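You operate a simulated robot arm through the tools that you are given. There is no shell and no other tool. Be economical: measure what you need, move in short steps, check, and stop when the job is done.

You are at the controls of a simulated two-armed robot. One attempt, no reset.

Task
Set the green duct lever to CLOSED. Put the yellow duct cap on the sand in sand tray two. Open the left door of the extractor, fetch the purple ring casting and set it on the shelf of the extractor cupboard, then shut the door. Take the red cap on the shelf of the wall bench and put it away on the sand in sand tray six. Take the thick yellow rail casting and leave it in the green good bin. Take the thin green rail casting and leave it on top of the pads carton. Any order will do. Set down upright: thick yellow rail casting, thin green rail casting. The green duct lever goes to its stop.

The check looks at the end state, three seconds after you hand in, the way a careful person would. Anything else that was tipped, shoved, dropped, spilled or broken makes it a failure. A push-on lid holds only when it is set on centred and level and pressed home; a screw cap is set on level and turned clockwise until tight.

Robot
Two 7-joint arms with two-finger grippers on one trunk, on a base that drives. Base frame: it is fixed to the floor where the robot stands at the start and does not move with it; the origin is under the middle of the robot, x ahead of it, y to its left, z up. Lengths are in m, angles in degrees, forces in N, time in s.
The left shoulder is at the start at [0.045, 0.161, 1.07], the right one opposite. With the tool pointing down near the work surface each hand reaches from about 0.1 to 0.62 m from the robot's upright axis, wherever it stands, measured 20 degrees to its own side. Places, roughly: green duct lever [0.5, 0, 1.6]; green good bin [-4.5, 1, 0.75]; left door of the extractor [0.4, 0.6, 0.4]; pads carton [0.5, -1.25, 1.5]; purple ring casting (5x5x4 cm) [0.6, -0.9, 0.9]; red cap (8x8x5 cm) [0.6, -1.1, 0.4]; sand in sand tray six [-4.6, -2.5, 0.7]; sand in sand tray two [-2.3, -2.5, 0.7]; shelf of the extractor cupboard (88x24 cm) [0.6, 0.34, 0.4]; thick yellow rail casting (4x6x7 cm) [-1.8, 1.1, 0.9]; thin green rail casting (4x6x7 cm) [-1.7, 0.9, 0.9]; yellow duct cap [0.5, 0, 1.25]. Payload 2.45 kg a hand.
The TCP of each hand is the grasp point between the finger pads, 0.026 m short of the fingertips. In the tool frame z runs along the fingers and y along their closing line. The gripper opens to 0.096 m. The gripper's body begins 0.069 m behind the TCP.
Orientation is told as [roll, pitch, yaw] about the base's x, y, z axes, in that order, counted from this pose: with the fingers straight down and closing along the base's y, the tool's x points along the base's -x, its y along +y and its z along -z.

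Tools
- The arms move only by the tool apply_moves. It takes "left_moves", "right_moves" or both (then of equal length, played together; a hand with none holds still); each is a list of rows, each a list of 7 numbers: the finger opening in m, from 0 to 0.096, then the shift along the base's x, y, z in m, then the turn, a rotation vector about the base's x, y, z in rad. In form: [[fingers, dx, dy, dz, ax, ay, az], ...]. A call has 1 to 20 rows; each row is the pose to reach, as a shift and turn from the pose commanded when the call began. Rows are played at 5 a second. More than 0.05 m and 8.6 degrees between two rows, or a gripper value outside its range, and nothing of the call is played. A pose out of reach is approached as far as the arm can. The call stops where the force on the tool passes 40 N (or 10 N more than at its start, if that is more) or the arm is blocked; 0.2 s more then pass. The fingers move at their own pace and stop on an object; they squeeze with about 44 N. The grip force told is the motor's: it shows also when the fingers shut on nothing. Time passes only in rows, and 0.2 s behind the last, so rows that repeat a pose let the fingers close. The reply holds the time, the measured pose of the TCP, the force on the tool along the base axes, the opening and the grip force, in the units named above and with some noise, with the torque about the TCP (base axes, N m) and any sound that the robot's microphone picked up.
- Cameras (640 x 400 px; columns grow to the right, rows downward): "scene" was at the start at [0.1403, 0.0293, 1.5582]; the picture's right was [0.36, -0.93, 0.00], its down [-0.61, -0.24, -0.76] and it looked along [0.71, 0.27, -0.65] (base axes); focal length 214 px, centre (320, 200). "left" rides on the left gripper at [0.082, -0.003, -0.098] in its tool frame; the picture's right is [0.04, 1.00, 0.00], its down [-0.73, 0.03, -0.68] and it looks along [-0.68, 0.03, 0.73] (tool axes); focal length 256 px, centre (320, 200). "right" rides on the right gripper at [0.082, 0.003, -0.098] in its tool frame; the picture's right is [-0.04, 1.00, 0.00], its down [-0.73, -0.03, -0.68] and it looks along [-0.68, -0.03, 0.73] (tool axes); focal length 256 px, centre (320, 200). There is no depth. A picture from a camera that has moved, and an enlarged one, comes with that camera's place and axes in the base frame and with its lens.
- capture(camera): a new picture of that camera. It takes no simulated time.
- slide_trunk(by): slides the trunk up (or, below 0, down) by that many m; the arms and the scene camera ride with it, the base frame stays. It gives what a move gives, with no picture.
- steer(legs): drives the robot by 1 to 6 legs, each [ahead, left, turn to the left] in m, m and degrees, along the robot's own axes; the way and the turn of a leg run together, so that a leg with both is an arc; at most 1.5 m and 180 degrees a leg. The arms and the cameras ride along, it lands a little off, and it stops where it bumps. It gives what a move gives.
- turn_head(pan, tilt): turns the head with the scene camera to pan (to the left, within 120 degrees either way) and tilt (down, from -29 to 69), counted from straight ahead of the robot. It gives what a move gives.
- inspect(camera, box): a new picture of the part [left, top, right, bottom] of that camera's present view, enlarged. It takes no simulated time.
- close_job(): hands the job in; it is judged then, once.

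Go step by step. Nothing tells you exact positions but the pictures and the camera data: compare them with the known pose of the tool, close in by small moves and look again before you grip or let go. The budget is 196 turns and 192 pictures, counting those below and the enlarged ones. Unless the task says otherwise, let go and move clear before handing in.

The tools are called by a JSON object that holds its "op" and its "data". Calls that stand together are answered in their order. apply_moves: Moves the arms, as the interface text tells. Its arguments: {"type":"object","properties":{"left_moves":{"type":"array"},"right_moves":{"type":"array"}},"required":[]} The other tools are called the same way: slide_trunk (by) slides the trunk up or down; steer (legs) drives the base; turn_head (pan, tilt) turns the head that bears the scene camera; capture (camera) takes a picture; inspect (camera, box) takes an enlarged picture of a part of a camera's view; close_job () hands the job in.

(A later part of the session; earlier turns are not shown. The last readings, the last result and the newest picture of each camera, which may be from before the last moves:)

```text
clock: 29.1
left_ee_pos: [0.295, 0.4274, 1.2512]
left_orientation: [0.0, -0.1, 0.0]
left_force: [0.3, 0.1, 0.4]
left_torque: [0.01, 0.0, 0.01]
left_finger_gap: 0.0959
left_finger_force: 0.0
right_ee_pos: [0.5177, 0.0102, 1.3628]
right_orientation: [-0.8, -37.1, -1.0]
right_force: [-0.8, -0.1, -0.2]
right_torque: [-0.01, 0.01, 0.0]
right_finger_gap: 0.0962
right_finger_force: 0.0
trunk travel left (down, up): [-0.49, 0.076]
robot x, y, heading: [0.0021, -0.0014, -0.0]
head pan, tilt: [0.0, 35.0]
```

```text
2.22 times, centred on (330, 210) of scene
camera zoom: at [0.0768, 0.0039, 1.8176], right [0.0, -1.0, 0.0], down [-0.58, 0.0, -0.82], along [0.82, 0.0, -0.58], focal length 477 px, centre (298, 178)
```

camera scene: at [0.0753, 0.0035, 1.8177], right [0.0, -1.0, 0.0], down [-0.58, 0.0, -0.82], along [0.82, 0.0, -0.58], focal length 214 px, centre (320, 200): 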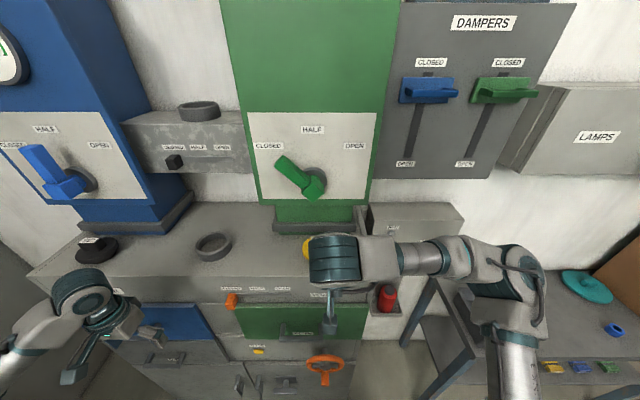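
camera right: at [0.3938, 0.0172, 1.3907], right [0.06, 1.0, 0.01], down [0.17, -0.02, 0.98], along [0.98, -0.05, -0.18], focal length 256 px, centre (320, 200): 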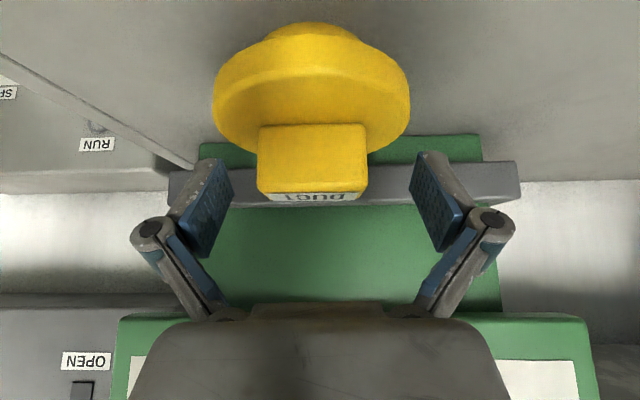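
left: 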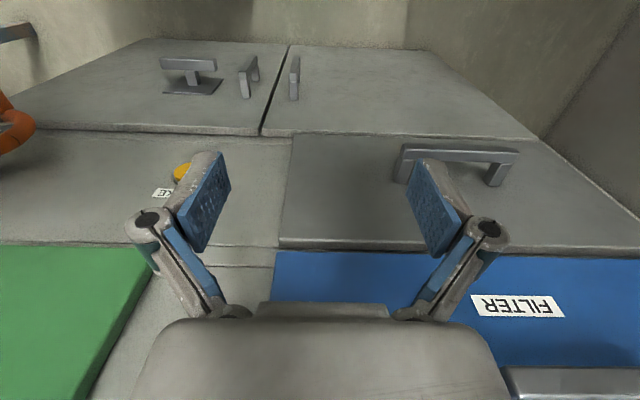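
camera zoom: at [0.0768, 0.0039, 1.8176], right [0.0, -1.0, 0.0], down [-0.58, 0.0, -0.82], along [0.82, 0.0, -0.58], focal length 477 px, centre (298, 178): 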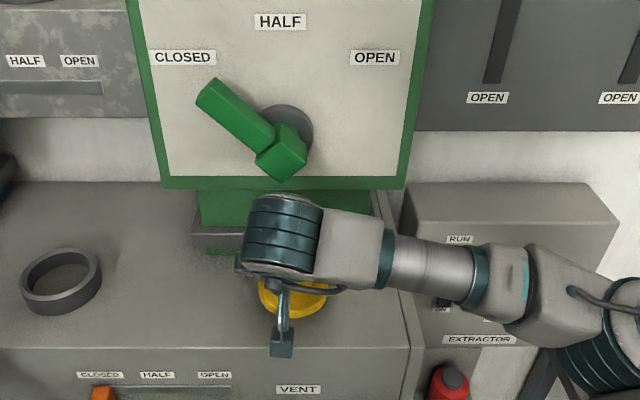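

The handle is between the fingers, about 4 mm to the right of centre. I shift, lower a bit, close, and pull up gently.

{"op": "apply_moves", "data": {"right_moves": [[0.096, -0.003, -0.004, -0.003, 0, 0, 0], [0.03, -0.003, -0.004, -0.005, 0, 0, 0], [0.03, -0.003, -0.004, -0.005, 0, 0, 0], [0.03, -0.003, -0.004, -0.005, 0, 0, 0], [0.03, -0.003, -0.004, -0.005, 0, 0, 0], [0.03, -0.003, -0.004, -0.005, 0, 0, 0.08], [0.03, -0.003, -0.004, -0.005, 0, 0, 0.16]]}}

{"op": "capture", "data": {"camera": "right"}}

```text
clock: 30.4
left_ee_pos: [0.2926, 0.4264, 1.2507]
left_orientation: [0.0, -0.2, -0.2]
left_force: [-0.1, -0.1, 0.2]
left_torque: [0.02, 0.05, -0.03]
left_finger_gap: 0.0962
left_finger_force: 0.1
right_ee_pos: [0.5143, 0.0043, 1.3627]
right_orientation: [-0.3, -37.7, -1.2]
right_force: [-3.7, -0.2, 10.1]
right_torque: [0.02, 0.56, 0.07]
right_finger_gap: 0.0494
right_finger_force: 44.4
trunk travel left (down, up): [-0.49, 0.076]
robot x, y, heading: [0.0025, -0.0036, 0.0]
head pan, tilt: [0.0, 35.0]
stopped in row 6 (right hand): the force on the tool passed its limit at 42 N (the readings are from after the stop); the commanded pose is now the measured one
```

```text
154 pictures are left
camera right: at [0.389, 0.0105, 1.3896], right [0.06, 1.0, 0.02], down [0.16, -0.03, 0.99], along [0.98, -0.05, -0.17], focal length 256 px, centre (320, 200)
```

right: 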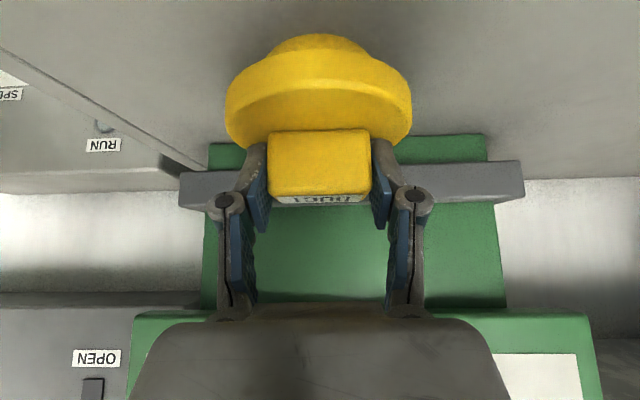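

Gripped firmly, with fingertips on the disc. Now a gentle straight pull upward.

{"op": "apply_moves", "data": {"right_moves": [[0.03, 0, 0, 0.003, 0, 0, 0], [0.03, 0, 0, 0.006, 0, 0, 0], [0.03, 0, 0, 0.009, 0, 0, 0], [0.03, 0, 0, 0.012, 0, 0, 0]]}}

{"op": "capture", "data": {"camera": "right"}}

```text
clock: 31.4
left_ee_pos: [0.2945, 0.4246, 1.2516]
left_orientation: [0.0, -0.1, -0.1]
left_force: [0.0, -0.2, -0.8]
left_torque: [0.01, -0.01, 0.01]
left_finger_gap: 0.0957
left_finger_force: 0.0
right_ee_pos: [0.5144, 0.0047, 1.3737]
right_orientation: [-0.5, -37.5, -1.2]
right_force: [-0.7, 0.3, -1.4]
right_torque: [-0.02, -0.01, 0.01]
right_finger_gap: 0.0493
right_finger_force: 44.0
trunk travel left (down, up): [-0.49, 0.076]
robot x, y, heading: [0.0022, 0.0021, -0.1]
head pan, tilt: [0.0, 35.0]
```

```text
153 pictures are left
camera right: at [0.3897, 0.0101, 1.4015], right [0.06, 1.0, 0.02], down [0.17, -0.03, 0.99], along [0.98, -0.05, -0.17], focal length 256 px, centre (320, 200)
```

right: 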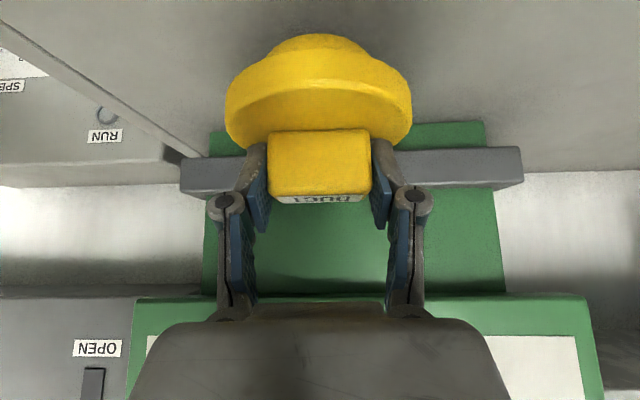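

The cap comes up with the hand. I lift on slowly and back away.

{"op": "apply_moves", "data": {"right_moves": [[0.03, 0, 0, 0.01, 0, 0, 0], [0.03, 0, 0, 0.025, 0, 0, 0], [0.03, -0.01, 0, 0.04, 0, 0, 0], [0.03, -0.03, 0, 0.05, 0, 0, 0], [0.03, -0.06, 0, 0.05, 0, 0, 0]]}}

{"op": "capture", "data": {"camera": "right"}}

```text
clock: 32.6
left_ee_pos: [0.2928, 0.4253, 1.2515]
left_orientation: [0.0, -0.2, -0.1]
left_force: [-0.4, -1.0, -0.7]
left_torque: [-0.01, 0.03, -0.02]
left_finger_gap: 0.0959
left_finger_force: 0.0
right_ee_pos: [0.4532, 0.0045, 1.4242]
right_orientation: [-0.5, -37.7, -1.1]
right_force: [0.2, -1.2, -2.4]
right_torque: [-0.04, -0.03, 0.0]
right_finger_gap: 0.0492
right_finger_force: 44.4
trunk travel left (down, up): [-0.49, 0.076]
robot x, y, heading: [0.0019, -0.0006, -0.2]
head pan, tilt: [0.0, 35.0]
```

```text
152 pictures are left
camera right: at [0.3281, 0.0112, 1.4518], right [0.06, 1.0, 0.02], down [0.17, -0.03, 0.99], along [0.98, -0.05, -0.17], focal length 256 px, centre (320, 200)
```

right: 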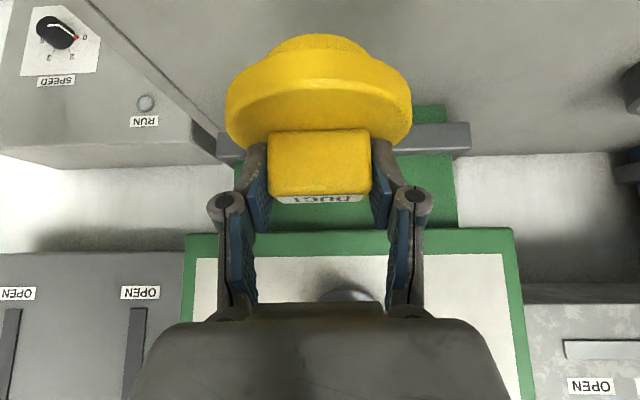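

Cap held. I draw both hands in, then drive toward sand tray two, facing the row.

{"op": "apply_moves", "data": {"left_moves": [[0.096, -0.01, 0, 0, 0, 0, 0], [0.096, -0.02, 0, 0, 0, 0, 0], [0.096, -0.03, 0, 0, 0, 0, 0], [0.096, -0.03, 0, 0, 0, 0, 0]], "right_moves": [[0.03, -0.03, -0.02, -0.01, 0, 0, 0], [0.03, -0.06, -0.04, -0.02, 0, 0, 0], [0.03, -0.08, -0.06, -0.03, 0, 0, 0], [0.03, -0.09, -0.08, -0.04, 0, 0, 0]]}}

{"op": "steer", "data": {"legs": [[-0.6, 0, 0], [0, 0, -90], [0, -1.4, 0], [0.9, 0, 0]]}}

{"op": "turn_head", "data": {"pan": 0, "tilt": 25}}

{"op": "capture", "data": {"camera": "scene"}}

{"op": "capture", "data": {"camera": "right"}}

```text
clock: 33.6
left_ee_pos: [0.2639, 0.4237, 1.2512]
left_orientation: [0.1, -0.2, -0.1]
left_force: [0.9, -0.1, 0.5]
left_torque: [-0.04, 0.03, 0.0]
left_finger_gap: 0.096
left_finger_force: 0.2
right_ee_pos: [0.3641, -0.0783, 1.3837]
right_orientation: [-0.4, -37.7, -1.1]
right_force: [0.2, -0.2, -2.4]
right_torque: [0.04, 0.01, 0.05]
right_finger_gap: 0.0494
right_finger_force: 44.7
trunk travel left (down, up): [-0.49, 0.076]
robot x, y, heading: [0.0023, 0.0014, -0.1]
head pan, tilt: [0.0, 35.0]
```

```text
clock: 51.7
left_ee_pos: [-1.5485, -1.1955, 1.2527]
left_orientation: [0.3, -0.3, -89.0]
left_force: [0.4, -0.8, -0.2]
left_torque: [0.01, 0.0, -0.02]
left_finger_gap: 0.0961
left_finger_force: 0.1
right_ee_pos: [-2.0496, -1.3079, 1.3871]
right_orientation: [-0.1, -37.7, -90.1]
right_force: [0.6, 0.3, -2.2]
right_torque: [0.01, -0.01, 0.01]
right_finger_gap: 0.0491
right_finger_force: 44.5
trunk travel left (down, up): [-0.49, 0.076]
robot x, y, heading: [-1.9785, -0.9388, -88.8]
head pan, tilt: [0.0, 35.0]
```

```text
clock: 52.4
left_ee_pos: [-1.5386, -1.1943, 1.2507]
left_orientation: [0.1, -0.4, -88.8]
left_force: [0.3, 0.5, -0.1]
left_torque: [-0.04, 0.02, -0.02]
left_finger_gap: 0.0961
left_finger_force: 0.1
right_ee_pos: [-2.0387, -1.3057, 1.3845]
right_orientation: [-0.8, -37.6, -89.8]
right_force: [0.6, 0.2, -2.2]
right_torque: [-0.02, 0.02, -0.03]
right_finger_gap: 0.0491
right_finger_force: 43.5
trunk travel left (down, up): [-0.49, 0.076]
robot x, y, heading: [-1.9736, -0.9419, -88.8]
head pan, tilt: [0.0, 25.0]
```

```text
151 pictures are left
camera scene: at [-1.9513, -1.0195, 1.8332], right [-1.0, -0.02, 0.01], down [-0.02, 0.42, -0.91], along [0.01, -0.91, -0.43], focal length 214 px, centre (320, 200)
```

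scene: 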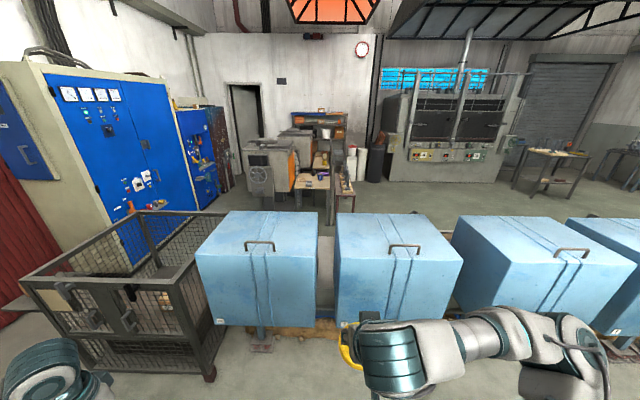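

```text
150 pictures are left
camera right: at [-2.0348, -1.181, 1.4133], right [1.0, -0.03, 0.02], down [-0.02, -0.16, 0.99], along [-0.03, -0.99, -0.17], focal length 256 px, centre (320, 200)
```

right: 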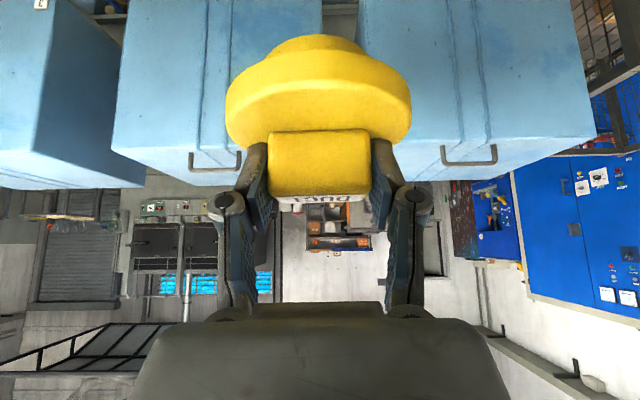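

I see blue hooded boxes over a low frame; I'll zoom in to find the numbers and where the sand is.

{"op": "inspect", "data": {"camera": "scene", "box": [190, 200, 350, 360]}}

{"op": "inspect", "data": {"camera": "scene", "box": [320, 200, 640, 400]}}

```text
2.50 times, centred on (270, 280) of scene
camera zoom: at [-1.9513, -1.0195, 1.8332], right [-1.0, -0.02, 0.01], down [-0.02, 0.42, -0.91], along [0.01, -0.91, -0.43], focal length 536 px, centre (445, 0)
```

zoom: 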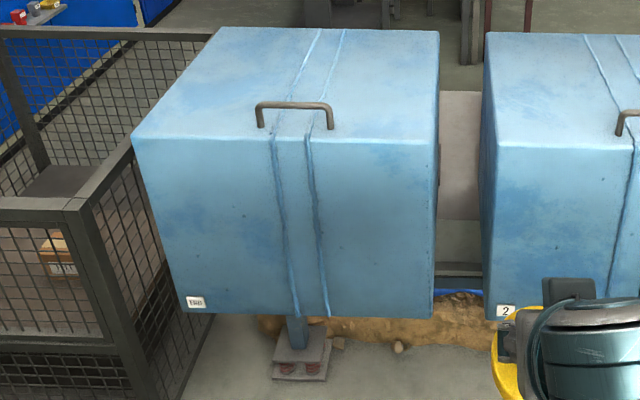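

```text
2.00 times, centred on (480, 300) of scene
camera zoom: at [-1.9513, -1.0195, 1.8332], right [-1.0, -0.02, 0.01], down [-0.02, 0.42, -0.91], along [0.01, -0.91, -0.43], focal length 429 px, centre (0, 0)
```

zoom: 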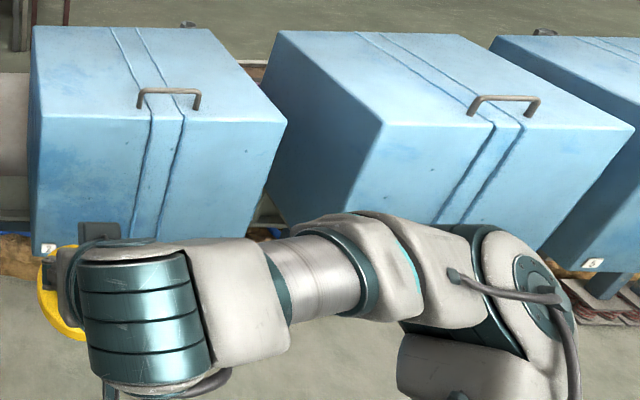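

Boxes are numbered; tray two's sand must be beneath box 2's hood. I drive nearer to see how it opens.

{"op": "steer", "data": {"legs": [[0.35, -0.2, 0]]}}

{"op": "turn_head", "data": {"pan": 0, "tilt": 40}}

{"op": "capture", "data": {"camera": "scene"}}

```text
clock: 54.9
left_ee_pos: [-1.7546, -1.5538, 1.257]
left_orientation: [0.7, -0.5, -89.5]
left_force: [0.2, -0.1, -1.2]
left_torque: [0.0, -0.01, -0.01]
left_finger_gap: 0.0962
left_finger_force: 0.0
right_ee_pos: [-2.2557, -1.6604, 1.3861]
right_orientation: [0.3, -37.8, -90.9]
right_force: [-0.1, 0.3, -2.0]
right_torque: [0.01, -0.01, 0.03]
right_finger_gap: 0.0495
right_finger_force: 43.4
trunk travel left (down, up): [-0.49, 0.076]
robot x, y, heading: [-2.1708, -1.3017, -89.4]
head pan, tilt: [0.0, 25.0]
```

```text
clock: 55.7
left_ee_pos: [-1.7546, -1.5538, 1.2561]
left_orientation: [0.7, -0.3, -89.5]
left_force: [-0.4, 0.9, 0.2]
left_torque: [0.0, -0.01, 0.02]
left_finger_gap: 0.096
left_finger_force: 0.0
right_ee_pos: [-2.256, -1.6616, 1.3858]
right_orientation: [0.3, -37.7, -91.0]
right_force: [0.2, -0.2, -2.8]
right_torque: [0.01, -0.04, 0.0]
right_finger_gap: 0.0494
right_finger_force: 44.0
trunk travel left (down, up): [-0.49, 0.076]
robot x, y, heading: [-2.1722, -1.2951, -88.9]
head pan, tilt: [0.0, 40.0]
```

```text
147 pictures are left
camera scene: at [-2.1719, -1.3709, 1.8102], right [-1.0, -0.01, 0.0], down [-0.01, 0.64, -0.76], along [0.01, -0.76, -0.64], focal length 214 px, centre (320, 200)
```

scene: 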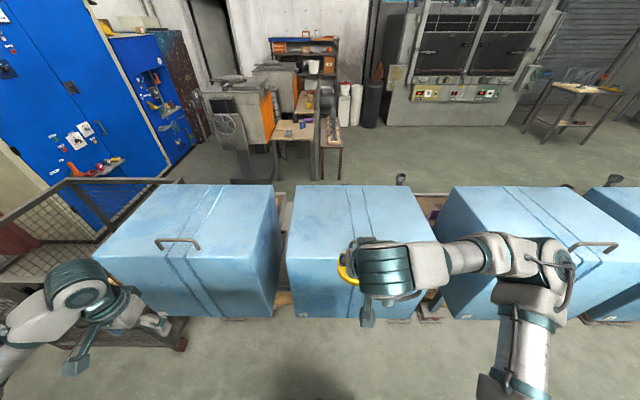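

{"op": "inspect", "data": {"camera": "scene", "box": [270, 160, 450, 320]}}

{"op": "inspect", "data": {"camera": "scene", "box": [380, 170, 640, 330]}}

{"op": "capture", "data": {"camera": "left"}}

```text
2.50 times, centred on (360, 240) of scene
camera zoom: at [-2.1719, -1.3709, 1.8102], right [-1.0, -0.01, 0.0], down [-0.01, 0.64, -0.76], along [0.01, -0.76, -0.64], focal length 536 px, centre (220, 100)
```

zoom: 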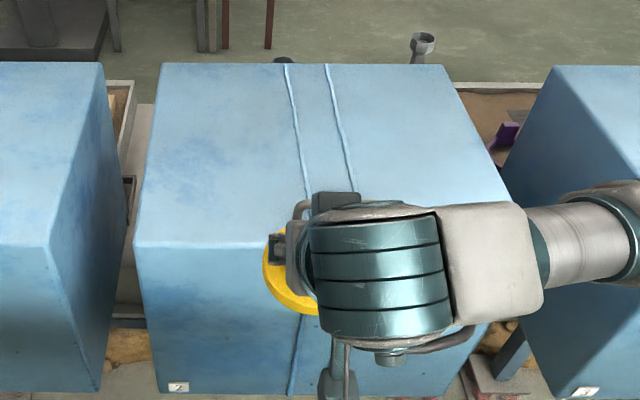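

```text
2.46 times, centred on (510, 250) of scene
camera zoom: at [-2.1719, -1.3709, 1.8102], right [-1.0, -0.01, 0.0], down [-0.01, 0.64, -0.76], along [0.01, -0.76, -0.64], focal length 528 px, centre (-148, 77)
```

zoom: 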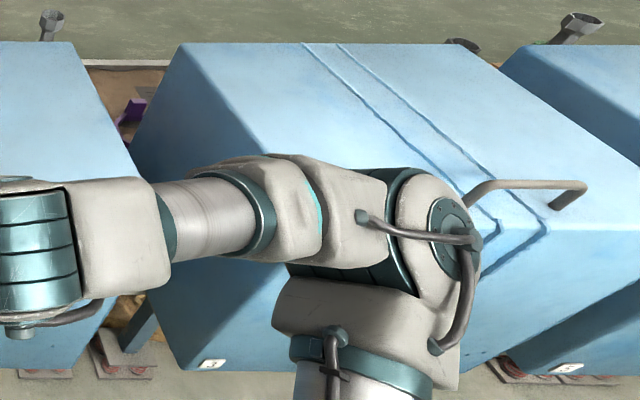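

```text
144 pictures are left
camera left: at [-1.7609, -1.4729, 1.3543], right [1.0, 0.05, 0.01], down [0.03, -0.73, 0.68], along [0.04, -0.68, -0.73], focal length 256 px, centre (320, 200)
```

left: 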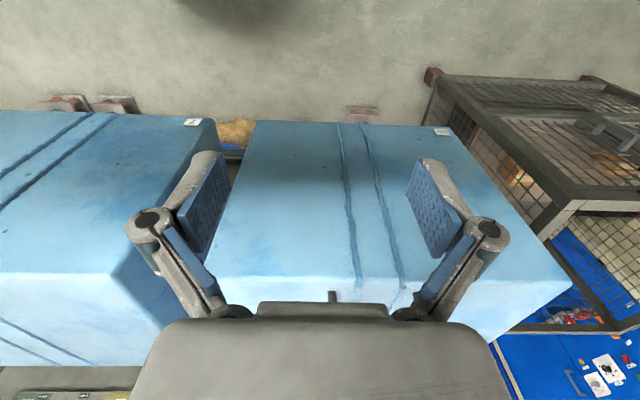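

The hoods stand at y −1.83…−2.22 and up to z≈1.17; the sand seems to lie behind them around y −2.5. I look left and right for a way to the far side.

{"op": "turn_head", "data": {"pan": 50, "tilt": 35}}

{"op": "capture", "data": {"camera": "scene"}}

{"op": "turn_head", "data": {"pan": -60, "tilt": 25}}

{"op": "capture", "data": {"camera": "scene"}}

```text
clock: 56.9
left_ee_pos: [-1.7522, -1.5547, 1.2561]
left_orientation: [0.6, -0.4, -89.4]
left_force: [-1.0, 0.9, 0.1]
left_torque: [0.03, 0.0, -0.01]
left_finger_gap: 0.0962
left_finger_force: 0.1
right_ee_pos: [-2.2547, -1.6616, 1.3863]
right_orientation: [0.1, -37.7, -90.8]
right_force: [0.6, -0.8, -1.8]
right_torque: [0.03, 0.0, 0.02]
right_finger_gap: 0.0493
right_finger_force: 44.0
trunk travel left (down, up): [-0.49, 0.076]
robot x, y, heading: [-2.1725, -1.3004, -89.5]
head pan, tilt: [50.0, 35.0]
```

```text
143 pictures are left
camera scene: at [-2.1034, -1.3417, 1.8177], right [-0.64, -0.77, 0.0], down [-0.44, 0.37, -0.82], along [0.63, -0.52, -0.57], focal length 214 px, centre (320, 200)
```

scene: 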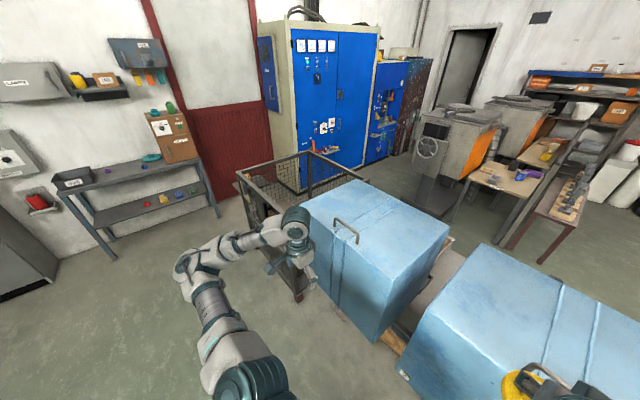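

```text
clock: 58.8
left_ee_pos: [-1.7509, -1.5546, 1.2543]
left_orientation: [0.5, -0.4, -89.4]
left_force: [-0.5, 0.2, 0.1]
left_torque: [-0.01, -0.03, 0.01]
left_finger_gap: 0.0961
left_finger_force: 0.0
right_ee_pos: [-2.2516, -1.6614, 1.3869]
right_orientation: [0.0, -37.8, -90.7]
right_force: [0.0, 0.0, -2.1]
right_torque: [-0.02, -0.02, 0.03]
right_finger_gap: 0.0494
right_finger_force: 43.6
trunk travel left (down, up): [-0.49, 0.076]
robot x, y, heading: [-2.1681, -1.3007, -89.4]
head pan, tilt: [-60.0, 25.0]
```

```text
142 pictures are left
camera scene: at [-2.2474, -1.3328, 1.8337], right [-0.51, 0.86, 0.0], down [0.36, 0.22, -0.91], along [-0.78, -0.46, -0.42], focal length 214 px, centre (320, 200)
```

scene: 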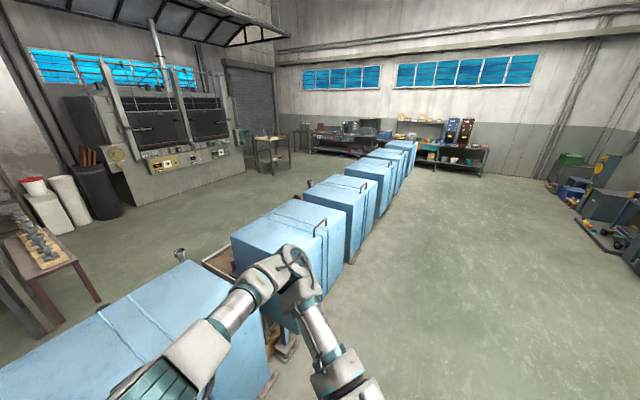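

The way round is at the west end, a long drive, so I'll fetch the red cap with the left hand first and carry both. Back off and drive to the wall bench.

{"op": "steer", "data": {"legs": [[-0.4, 0, 0], [0, 0, 89.4], [1.2, 0, 0], [0.5, -0.25, 0]]}}

{"op": "turn_head", "data": {"pan": 0, "tilt": 45}}

{"op": "capture", "data": {"camera": "scene"}}

{"op": "capture", "data": {"camera": "right"}}

```text
clock: 73.5
left_ee_pos: [-0.2125, -0.7327, 1.2538]
left_orientation: [0.3, -0.5, 0.1]
left_force: [0.2, -0.3, 0.7]
left_torque: [-0.01, 0.0, 0.01]
left_finger_gap: 0.0959
left_finger_force: 0.1
right_ee_pos: [-0.1116, -1.2343, 1.3876]
right_orientation: [-0.4, -37.8, -1.0]
right_force: [0.3, 0.1, -2.5]
right_torque: [-0.06, -0.01, -0.05]
right_finger_gap: 0.0494
right_finger_force: 43.8
trunk travel left (down, up): [-0.49, 0.076]
robot x, y, heading: [-0.4716, -1.157, -0.2]
head pan, tilt: [-60.0, 25.0]
```

```text
clock: 74.8
left_ee_pos: [-0.2134, -0.7429, 1.2568]
left_orientation: [0.7, -0.6, -0.1]
left_force: [0.2, -0.4, 0.4]
left_torque: [-0.02, -0.03, 0.0]
left_finger_gap: 0.0958
left_finger_force: 0.1
right_ee_pos: [-0.112, -1.2454, 1.3855]
right_orientation: [0.2, -37.7, -1.3]
right_force: [-0.5, -1.3, -1.9]
right_torque: [0.0, 0.03, 0.02]
right_finger_gap: 0.0494
right_finger_force: 43.9
trunk travel left (down, up): [-0.49, 0.076]
robot x, y, heading: [-0.4685, -1.1582, 0.0]
head pan, tilt: [0.0, 45.0]
```

```text
141 pictures are left
camera scene: at [-0.4036, -1.1546, 1.8029], right [0.0, -1.0, 0.0], down [-0.71, 0.0, -0.71], along [0.71, 0.0, -0.71], focal length 214 px, centre (320, 200)
```

scene: 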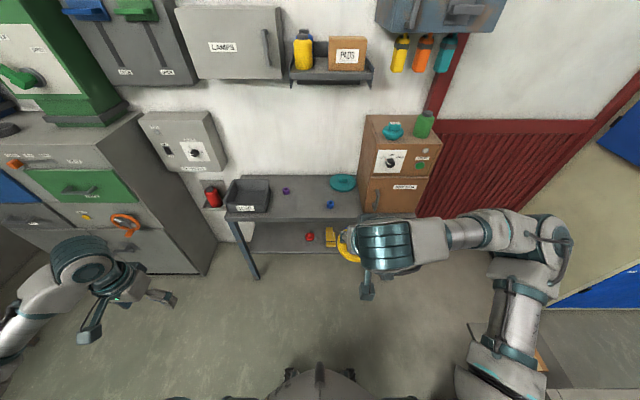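

```text
140 pictures are left
camera right: at [-0.2371, -1.24, 1.4136], right [0.05, 1.0, 0.03], down [0.16, -0.03, 0.99], along [0.99, -0.05, -0.16], focal length 256 px, centre (320, 200)
```

right: 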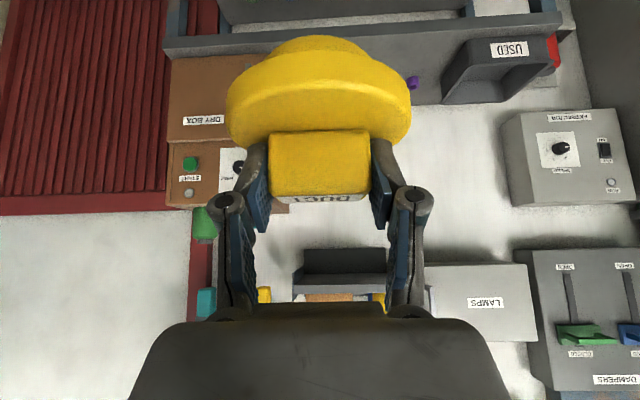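

The red cap is at about [0.58, −1.07, 0.4] on the lower shelf; pads carton is on the wall shelf. I zoom in on the cap and shelf.

{"op": "inspect", "data": {"camera": "scene", "box": [220, 170, 360, 270]}}

{"op": "inspect", "data": {"camera": "scene", "box": [270, 20, 400, 100]}}

```text
4.00 times, centred on (290, 220) of scene
camera zoom: at [-0.4036, -1.1546, 1.8029], right [0.0, -1.0, 0.0], down [-0.71, 0.0, -0.71], along [0.71, 0.0, -0.71], focal length 858 px, centre (440, 120)
```

zoom: 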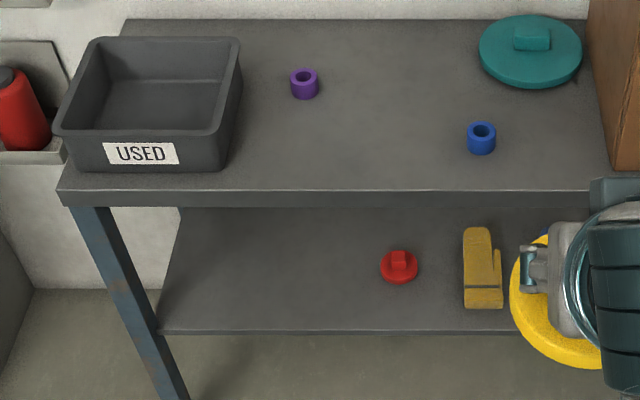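

```text
4.92 times, centred on (335, 60) of scene
camera zoom: at [-0.4036, -1.1546, 1.8029], right [0.0, -1.0, 0.0], down [-0.71, 0.0, -0.71], along [0.71, 0.0, -0.71], focal length 1056 px, centre (246, 889)
```

zoom: 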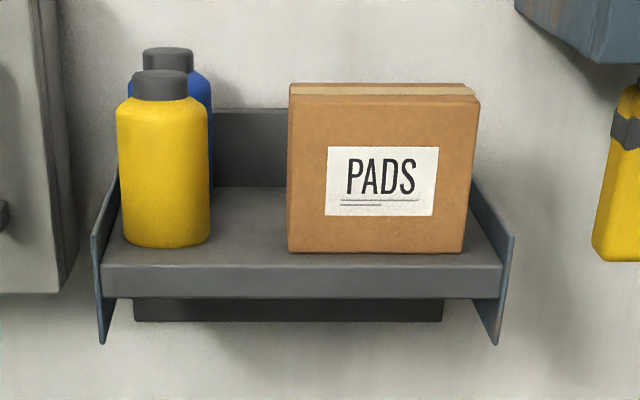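

I raise and tuck the right hand, lower the trunk and turn the left hand forward-down before driving up to the bench.

{"op": "apply_moves", "data": {"right_moves": [[0.03, -0.02, -0.03, 0.02, 0, 0, 0], [0.03, -0.03, -0.06, 0.05, 0, 0, 0], [0.03, -0.04, -0.09, 0.09, 0, 0, 0], [0.03, -0.05, -0.11, 0.12, 0, 0, 0]]}}

{"op": "slide_trunk", "data": {"by": -0.45}}

{"op": "apply_moves", "data": {"left_moves": [[0.096, 0.01, -0.02, -0.035, 0, -0.116, 0], [0.096, 0.02, -0.04, -0.07, 0, -0.232, 0], [0.096, 0.03, -0.06, -0.105, 0, -0.349, 0], [0.096, 0.04, -0.08, -0.14, 0, -0.465, 0], [0.096, 0.05, -0.1, -0.175, 0, -0.582, 0], [0.096, 0.06, -0.12, -0.21, 0, -0.698, 0], [0.096, 0.07, -0.14, -0.245, 0, -0.814, 0], [0.096, 0.08, -0.16, -0.28, 0, -0.93, 0], [0.096, 0.1, -0.18, -0.3, 0, -1.047, 0]]}}

{"op": "turn_head", "data": {"pan": 10, "tilt": 45}}

{"op": "capture", "data": {"camera": "scene"}}

{"op": "capture", "data": {"camera": "left"}}

```text
refused: row 3 steps farther than a row can; nothing moved
```

```text
refused: -0.45 is not a number from -0.4 to 0.4
```

```text
clock: 76.8
left_ee_pos: [-0.0862, -0.8811, 1.0399]
left_orientation: [0.9, -60.7, -0.3]
left_force: [0.4, 0.0, 0.1]
left_torque: [-0.02, -0.01, 0.05]
left_finger_gap: 0.0958
left_finger_force: 0.1
left hand out of reach, approached as far as the arm can: row 2, 3, 4, 5, 6, 7, 8, 9
right_ee_pos: [-0.1122, -1.2483, 1.3864]
right_orientation: [0.3, -37.9, -1.4]
right_force: [-0.2, -0.4, -2.2]
right_torque: [0.02, -0.01, 0.02]
right_finger_gap: 0.0496
right_finger_force: 43.9
trunk travel left (down, up): [-0.49, 0.076]
robot x, y, heading: [-0.4737, -1.1591, 0.2]
head pan, tilt: [0.0, 45.0]
```

```text
clock: 77.5
left_ee_pos: [-0.0865, -0.8777, 1.0366]
left_orientation: [0.5, -60.5, 0.0]
left_force: [0.2, 0.4, 0.7]
left_torque: [-0.01, -0.03, 0.01]
left_finger_gap: 0.0958
left_finger_force: 0.1
right_ee_pos: [-0.1132, -1.2436, 1.3878]
right_orientation: [0.0, -37.9, -1.3]
right_force: [0.2, 0.2, -2.2]
right_torque: [0.01, 0.02, 0.02]
right_finger_gap: 0.0496
right_finger_force: 44.2
trunk travel left (down, up): [-0.49, 0.076]
robot x, y, heading: [-0.4736, -1.157, 0.4]
head pan, tilt: [10.0, 45.0]
```

```text
137 pictures are left
camera scene: at [-0.4038, -1.1418, 1.8028], right [0.17, -0.98, 0.0], down [-0.7, -0.12, -0.7], along [0.69, 0.12, -0.71], focal length 214 px, centre (320, 200)
```

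scene: 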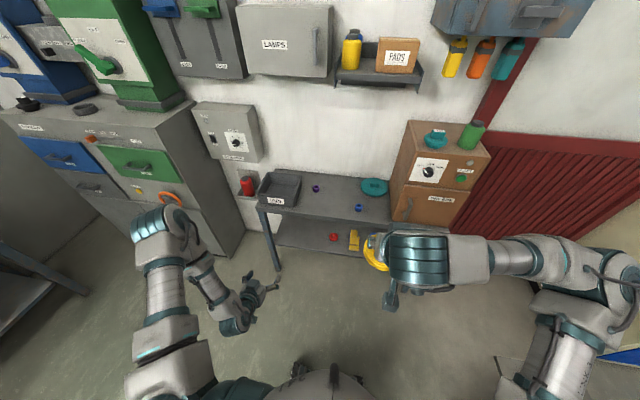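

```text
136 pictures are left
camera left: at [-0.2127, -0.8817, 1.0146], right [-0.03, 1.0, -0.03], down [-0.23, 0.02, 0.97], along [0.97, 0.03, 0.23], focal length 256 px, centre (320, 200)
```

left: 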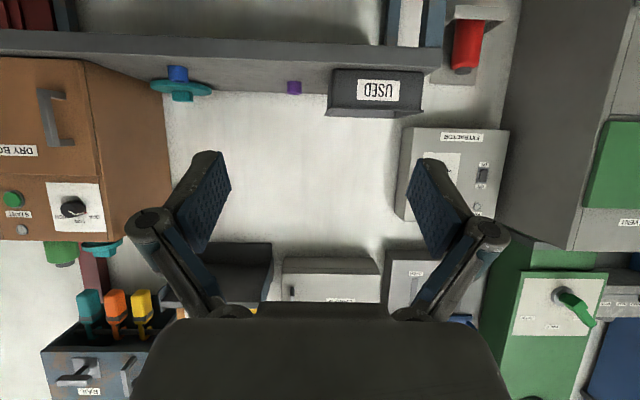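

Some calls were refused; the left hand is oriented at z≈1.04. Now tuck the right hand with shorter steps and lower the trunk 0.4.

{"op": "apply_moves", "data": {"right_moves": [[0.03, -0.01, -0.02, 0.02, 0, 0, 0], [0.03, -0.02, -0.04, 0.05, 0, 0, 0], [0.03, -0.03, -0.06, 0.08, 0, 0, 0], [0.03, -0.04, -0.08, 0.11, 0, 0, 0]]}}

{"op": "slide_trunk", "data": {"by": -0.4}}

{"op": "capture", "data": {"camera": "scene"}}

{"op": "capture", "data": {"camera": "left"}}

```text
clock: 78.5
left_ee_pos: [-0.0869, -0.8771, 1.0373]
left_orientation: [0.6, -60.4, 0.0]
left_force: [-0.4, 0.0, -0.2]
left_torque: [-0.02, -0.01, 0.02]
left_finger_gap: 0.096
left_finger_force: 0.0
right_ee_pos: [-0.1533, -1.3253, 1.497]
right_orientation: [0.1, -37.8, -1.3]
right_force: [-0.5, -0.6, -1.9]
right_torque: [0.04, -0.01, 0.05]
right_finger_gap: 0.0495
right_finger_force: 44.3
trunk travel left (down, up): [-0.49, 0.076]
robot x, y, heading: [-0.468, -1.1596, 0.1]
head pan, tilt: [10.0, 45.0]
```

```text
clock: 82.4
left_ee_pos: [-0.1396, -0.8799, 0.5162]
left_orientation: [0.5, -39.0, 0.0]
left_force: [0.1, 0.4, -0.8]
left_torque: [0.02, 0.0, 0.0]
left_finger_gap: 0.0961
left_finger_force: 0.0
right_ee_pos: [-0.1537, -1.3232, 1.0967]
right_orientation: [0.1, -38.0, -1.3]
right_force: [-0.1, 0.6, -1.3]
right_torque: [0.01, 0.0, 0.02]
right_finger_gap: 0.0495
right_finger_force: 44.2
trunk travel left (down, up): [-0.09, 0.476]
robot x, y, heading: [-0.4709, -1.1575, -0.1]
head pan, tilt: [10.0, 45.0]
```

```text
135 pictures are left
camera scene: at [-0.1648, -1.1438, 1.3781], right [0.17, -0.98, 0.0], down [-0.7, -0.12, -0.7], along [0.69, 0.12, -0.71], focal length 214 px, centre (320, 200)
```

scene: 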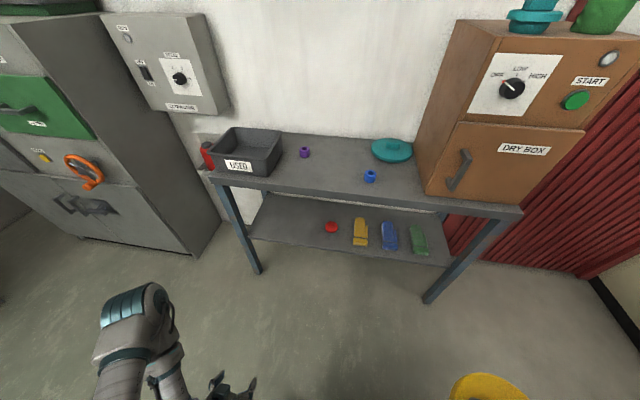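

```text
134 pictures are left
camera left: at [-0.266, -0.8834, 0.541], right [-0.04, 1.0, -0.02], down [0.14, 0.02, 0.99], along [0.99, 0.03, -0.14], focal length 256 px, centre (320, 200)
```

left: 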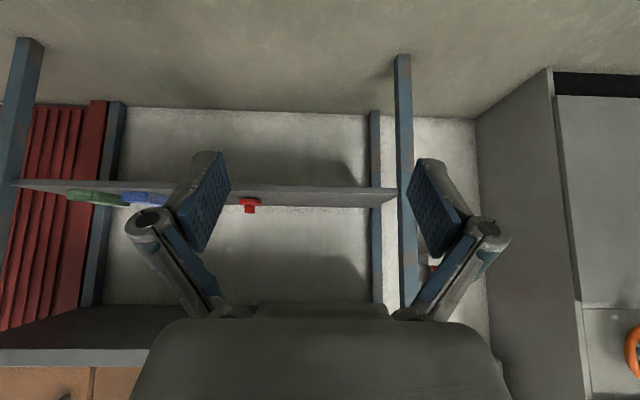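

Red cap triangulates to about [0.545, −1.075, 0.45]. I drive a little closer and to the right, and look with the left camera.

{"op": "steer", "data": {"legs": [[0.25, -0.11, 0]]}}

{"op": "apply_moves", "data": {"left_moves": [[0.096, 0, 0.0, 0.01, 0, -0.12, 0], [0.096, 0.0, 0.0, 0.02, 0, -0.24, 0], [0.096, 0, 0, 0.03, 0, -0.36, 0]]}}

{"op": "capture", "data": {"camera": "left"}}

{"op": "capture", "data": {"camera": "scene"}}

```text
clock: 84.3
left_ee_pos: [0.1068, -0.9865, 0.514]
left_orientation: [0.2, -39.0, 0.2]
left_force: [-0.2, -0.3, -0.9]
left_torque: [-0.02, 0.0, -0.02]
left_finger_gap: 0.096
left_finger_force: 0.1
right_ee_pos: [0.0948, -1.4289, 1.0975]
right_orientation: [-0.2, -37.8, -1.2]
right_force: [0.3, 0.3, -1.2]
right_torque: [0.01, 0.02, -0.07]
right_finger_gap: 0.0494
right_finger_force: 44.0
trunk travel left (down, up): [-0.09, 0.476]
robot x, y, heading: [-0.2249, -1.2737, 0.2]
head pan, tilt: [10.0, 45.0]
```

```text
clock: 85.1
left_ee_pos: [0.1268, -0.9586, 0.5559]
left_orientation: [0.2, -54.7, 0.1]
left_force: [-0.2, 0.3, 0.3]
left_torque: [-0.02, 0.01, -0.03]
left_finger_gap: 0.0961
left_finger_force: 0.0
left hand out of reach, approached as far as the arm can: row 1, 2, 3
right_ee_pos: [0.0908, -1.431, 1.0991]
right_orientation: [-0.1, -37.9, -1.3]
right_force: [0.3, 0.6, -2.1]
right_torque: [0.01, 0.0, 0.0]
right_finger_gap: 0.0494
right_finger_force: 44.0
trunk travel left (down, up): [-0.09, 0.476]
robot x, y, heading: [-0.223, -1.2676, -0.2]
head pan, tilt: [10.0, 45.0]
```

```text
133 pictures are left
camera left: at [-0.0017, -0.9627, 0.5453], right [-0.03, 1.0, -0.03], down [-0.13, 0.03, 0.99], along [0.99, 0.03, 0.13], focal length 256 px, centre (320, 200)
```

left: 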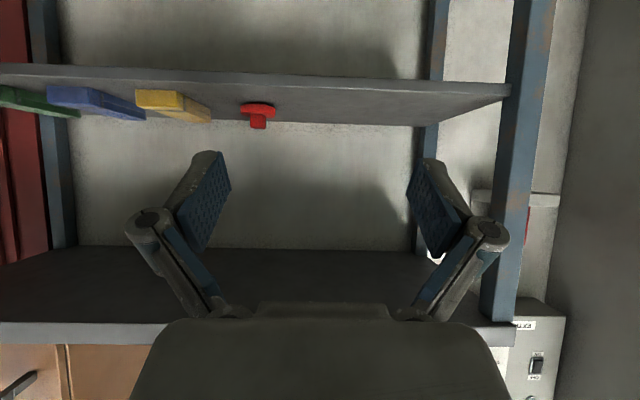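

```text
132 pictures are left
camera scene: at [0.0828, -1.249, 1.3777], right [0.17, -0.98, 0.0], down [-0.7, -0.12, -0.7], along [0.69, 0.12, -0.71], focal length 214 px, centre (320, 200)
```

scene: 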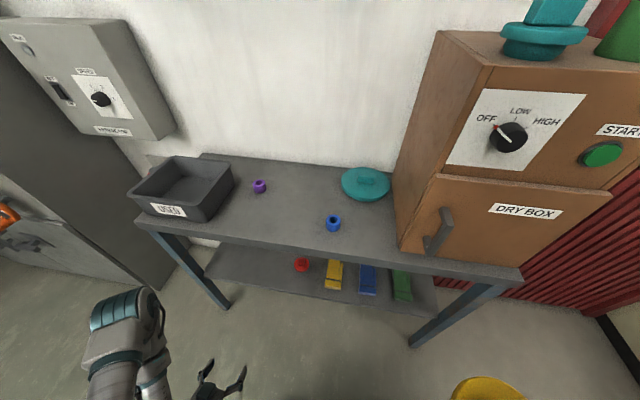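

Cap refined to about [0.553, −1.081, 0.43–0.47] with its handle on top. I extend the left arm forward here first, then drive in.

{"op": "apply_moves", "data": {"left_moves": [[0.096, 0.03, -0.02, -0.01, 0, 0, 0], [0.096, 0.06, -0.04, -0.02, 0, 0, 0], [0.096, 0.09, -0.06, -0.03, 0, -0.05, 0], [0.096, 0.12, -0.08, -0.04, 0, -0.1, 0], [0.096, 0.15, -0.1, -0.05, 0, -0.15, 0], [0.096, 0.18, -0.12, -0.06, 0, -0.2, 0], [0.096, 0.2, -0.12, -0.07, 0, -0.2, 0]]}}

{"op": "capture", "data": {"camera": "left"}}

{"op": "capture", "data": {"camera": "scene"}}

```text
clock: 86.7
left_ee_pos: [0.3302, -1.0376, 0.5494]
left_orientation: [0.5, -66.0, -0.1]
left_force: [-0.2, -0.8, 0.6]
left_torque: [-0.03, 0.04, 0.01]
left_finger_gap: 0.0957
left_finger_force: 0.0
left hand out of reach, approached as far as the arm can: row 3, 4, 5, 6, 7
right_ee_pos: [0.0907, -1.4361, 1.0986]
right_orientation: [0.0, -38.0, -1.5]
right_force: [-0.8, 0.2, -1.9]
right_torque: [0.02, -0.01, 0.0]
right_finger_gap: 0.049
right_finger_force: 44.2
trunk travel left (down, up): [-0.09, 0.476]
robot x, y, heading: [-0.2228, -1.2691, -0.2]
head pan, tilt: [10.0, 45.0]
```

```text
131 pictures are left
camera left: at [0.2075, -1.0419, 0.5154], right [-0.02, 1.0, -0.03], down [-0.32, 0.02, 0.95], along [0.95, 0.03, 0.32], focal length 256 px, centre (320, 200)
```

left: 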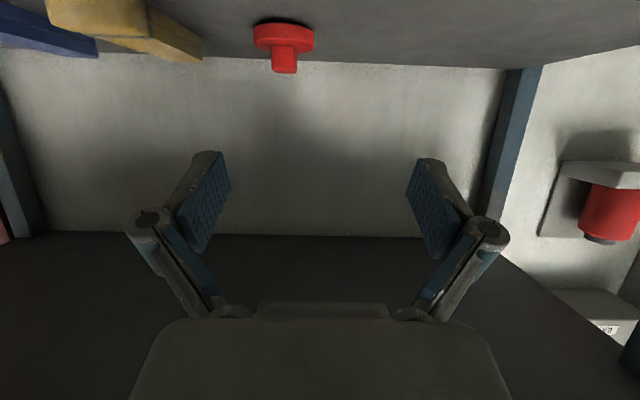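

```text
130 pictures are left
camera scene: at [0.0833, -1.2549, 1.3776], right [0.17, -0.98, 0.0], down [-0.7, -0.12, -0.7], along [0.69, 0.12, -0.71], focal length 214 px, centre (320, 200)
```

scene: 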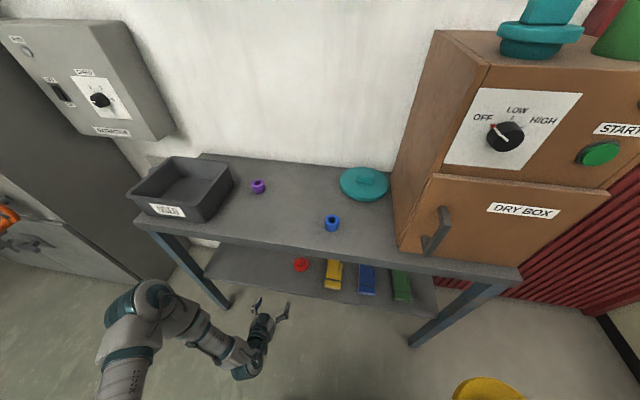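

The arm is at its low limit; I lower the trunk the rest and check.

{"op": "slide_trunk", "data": {"by": -0.08}}

{"op": "capture", "data": {"camera": "left"}}

```text
clock: 87.9
left_ee_pos: [0.3312, -1.0382, 0.4727]
left_orientation: [0.7, -66.2, -0.1]
left_force: [0.5, -1.3, 0.5]
left_torque: [0.02, 0.01, -0.01]
left_finger_gap: 0.0959
left_finger_force: 0.1
right_ee_pos: [0.1207, -1.4349, 0.9984]
right_orientation: [0.1, -32.9, -1.2]
right_force: [0.1, -0.2, -1.5]
right_torque: [0.0, 0.0, 0.0]
right_finger_gap: 0.0495
right_finger_force: 44.0
trunk travel left (down, up): [-0.01, 0.556]
robot x, y, heading: [-0.2236, -1.2676, -0.4]
head pan, tilt: [10.0, 45.0]
```

```text
129 pictures are left
camera left: at [0.2083, -1.0427, 0.4374], right [-0.02, 1.0, -0.03], down [-0.33, 0.02, 0.94], along [0.94, 0.03, 0.33], focal length 256 px, centre (320, 200)
```

left: 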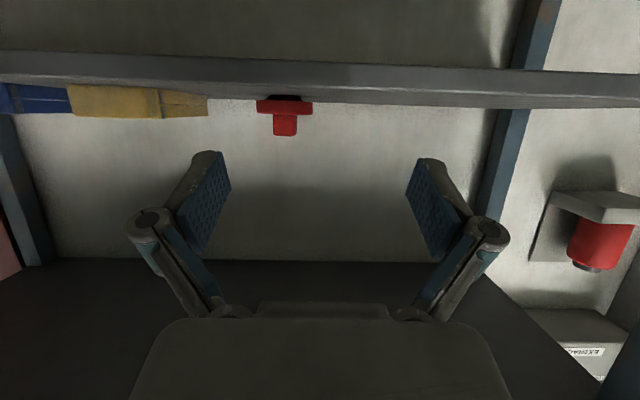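

TCP is at z 0.473, handle z 0.442–0.467, y≈−1.080. I shift sideways then drive forward so the open fingers straddle the handle.

{"op": "apply_moves", "data": {"left_moves": [[0.096, 0, -0.02, 0, 0, 0, 0], [0.096, 0, -0.042, 0.002, 0, 0, 0], [0.096, 0, -0.042, 0.002, 0, 0, 0]]}}

{"op": "steer", "data": {"legs": [[0.15, 0, 0]]}}

{"op": "capture", "data": {"camera": "left"}}

{"op": "capture", "data": {"camera": "scene"}}

```text
clock: 88.7
left_ee_pos: [0.333, -1.0799, 0.4735]
left_orientation: [0.7, -66.1, -0.2]
left_force: [0.7, 0.4, 0.6]
left_torque: [-0.04, -0.01, -0.02]
left_finger_gap: 0.0961
left_finger_force: 0.2
right_ee_pos: [0.1211, -1.4355, 0.9979]
right_orientation: [0.0, -32.6, -1.4]
right_force: [0.0, -0.4, -1.5]
right_torque: [0.06, 0.02, 0.0]
right_finger_gap: 0.0496
right_finger_force: 43.5
trunk travel left (down, up): [-0.01, 0.556]
robot x, y, heading: [-0.2233, -1.2685, -0.3]
head pan, tilt: [10.0, 45.0]
```

```text
clock: 90.0
left_ee_pos: [0.4799, -1.0799, 0.4709]
left_orientation: [0.6, -66.0, -0.1]
left_force: [0.2, 0.4, -0.1]
left_torque: [0.02, -0.02, 0.0]
left_finger_gap: 0.096
left_finger_force: 0.1
right_ee_pos: [0.2724, -1.435, 0.9975]
right_orientation: [0.0, -32.7, -1.3]
right_force: [-0.1, -0.5, -2.0]
right_torque: [0.03, -0.01, 0.0]
right_finger_gap: 0.0493
right_finger_force: 44.3
trunk travel left (down, up): [-0.01, 0.556]
robot x, y, heading: [-0.0767, -1.2689, -0.0]
head pan, tilt: [10.0, 45.0]
```

```text
128 pictures are left
camera left: at [0.3563, -1.0837, 0.4374], right [-0.02, 1.0, -0.03], down [-0.32, 0.02, 0.95], along [0.95, 0.03, 0.32], focal length 256 px, centre (320, 200)
```

left: 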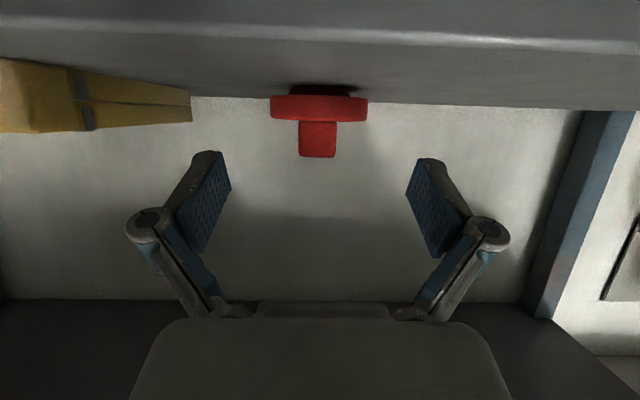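

```text
127 pictures are left
camera scene: at [0.3359, -1.2548, 1.2648], right [0.17, -0.98, 0.0], down [-0.7, -0.12, -0.7], along [0.69, 0.12, -0.71], focal length 214 px, centre (320, 200)
```

scene: 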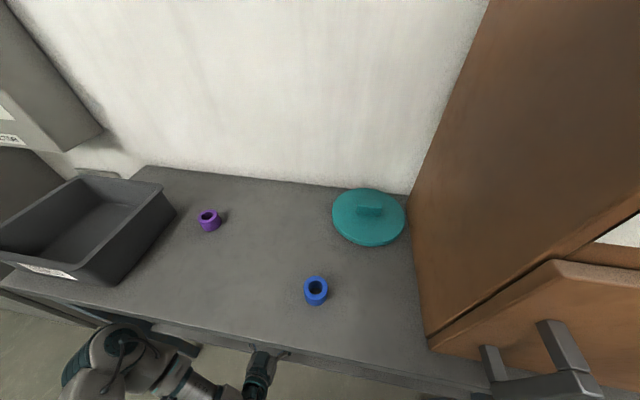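

Well aligned. I tuck the right hand back a bit and extend the left hand 7 cm over the handle, then close.

{"op": "apply_moves", "data": {"left_moves": [[0.096, 0.02, 0, 0, 0, 0, 0], [0.096, 0.04, 0, 0, 0, 0, 0], [0.096, 0.06, 0, -0.002, 0, 0, 0], [0.096, 0.07, 0, -0.003, 0, 0, 0]], "right_moves": [[0.03, -0.02, 0, 0.01, 0, 0, 0], [0.03, -0.04, 0, 0.02, 0, 0, 0], [0.03, -0.06, 0, 0.03, 0, 0, 0], [0.03, -0.07, 0, 0.04, 0, 0, 0]]}}

{"op": "capture", "data": {"camera": "left"}}

```text
clock: 91.0
left_ee_pos: [0.5481, -1.0796, 0.4709]
left_orientation: [0.6, -66.4, -0.1]
left_force: [-0.4, 0.2, -0.4]
left_torque: [0.02, 0.0, -0.02]
left_finger_gap: 0.0961
left_finger_force: 0.0
right_ee_pos: [0.2267, -1.4268, 0.9805]
right_orientation: [0.2, -33.0, -1.4]
right_force: [-0.2, -1.1, -1.8]
right_torque: [-0.01, -0.05, 0.02]
right_finger_gap: 0.0492
right_finger_force: 44.5
right hand out of reach, approached as far as the arm can: row 1, 2, 3, 4
trunk travel left (down, up): [-0.01, 0.556]
robot x, y, heading: [-0.074, -1.2709, 0.1]
head pan, tilt: [10.0, 45.0]
```

```text
126 pictures are left
camera left: at [0.4241, -1.0843, 0.4364], right [-0.02, 1.0, -0.03], down [-0.33, 0.02, 0.94], along [0.94, 0.03, 0.33], focal length 256 px, centre (320, 200)
```

left: 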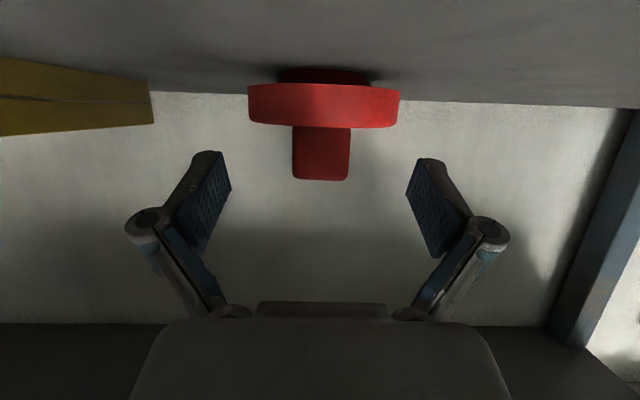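

The handle's front is about at the TCP; 12 mm further, 6 mm lower, then close.

{"op": "apply_moves", "data": {"left_moves": [[0.096, 0.007, 0, -0.004, 0, 0, 0], [0.096, 0.013, 0, -0.006, 0, 0, 0], [0.01, 0.013, 0, -0.006, 0, 0, 0], [0.01, 0.013, 0, -0.006, 0, 0, 0], [0.01, 0.013, 0, -0.006, 0, 0, 0], [0.01, 0.013, 0, -0.006, 0, 0, 0]]}}

{"op": "capture", "data": {"camera": "left"}}

```text
clock: 91.6
left_ee_pos: [0.5535, -1.0808, 0.4696]
left_orientation: [0.6, -66.2, -0.2]
left_force: [-9.0, 2.2, 14.2]
left_torque: [0.26, 2.17, -0.25]
left_finger_gap: 0.0959
left_finger_force: 0.0
right_ee_pos: [0.2238, -1.4249, 0.9824]
right_orientation: [0.2, -33.2, -1.2]
right_force: [0.5, 0.3, -2.5]
right_torque: [0.02, 0.02, 0.02]
right_finger_gap: 0.0496
right_finger_force: 44.0
trunk travel left (down, up): [-0.01, 0.556]
robot x, y, heading: [-0.0741, -1.2696, -0.0]
head pan, tilt: [10.0, 45.0]
stopped in row 2 (left hand): the force on the tool passed its limit at 48 N (the readings are from after the stop); the commanded pose is now the measured one
```

```text
125 pictures are left
camera left: at [0.43, -1.0847, 0.434], right [-0.02, 1.0, -0.03], down [-0.33, 0.02, 0.95], along [0.95, 0.03, 0.32], focal length 256 px, centre (320, 200)
```

left: 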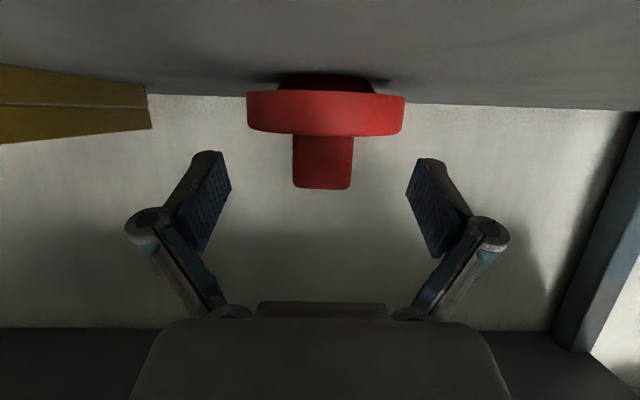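

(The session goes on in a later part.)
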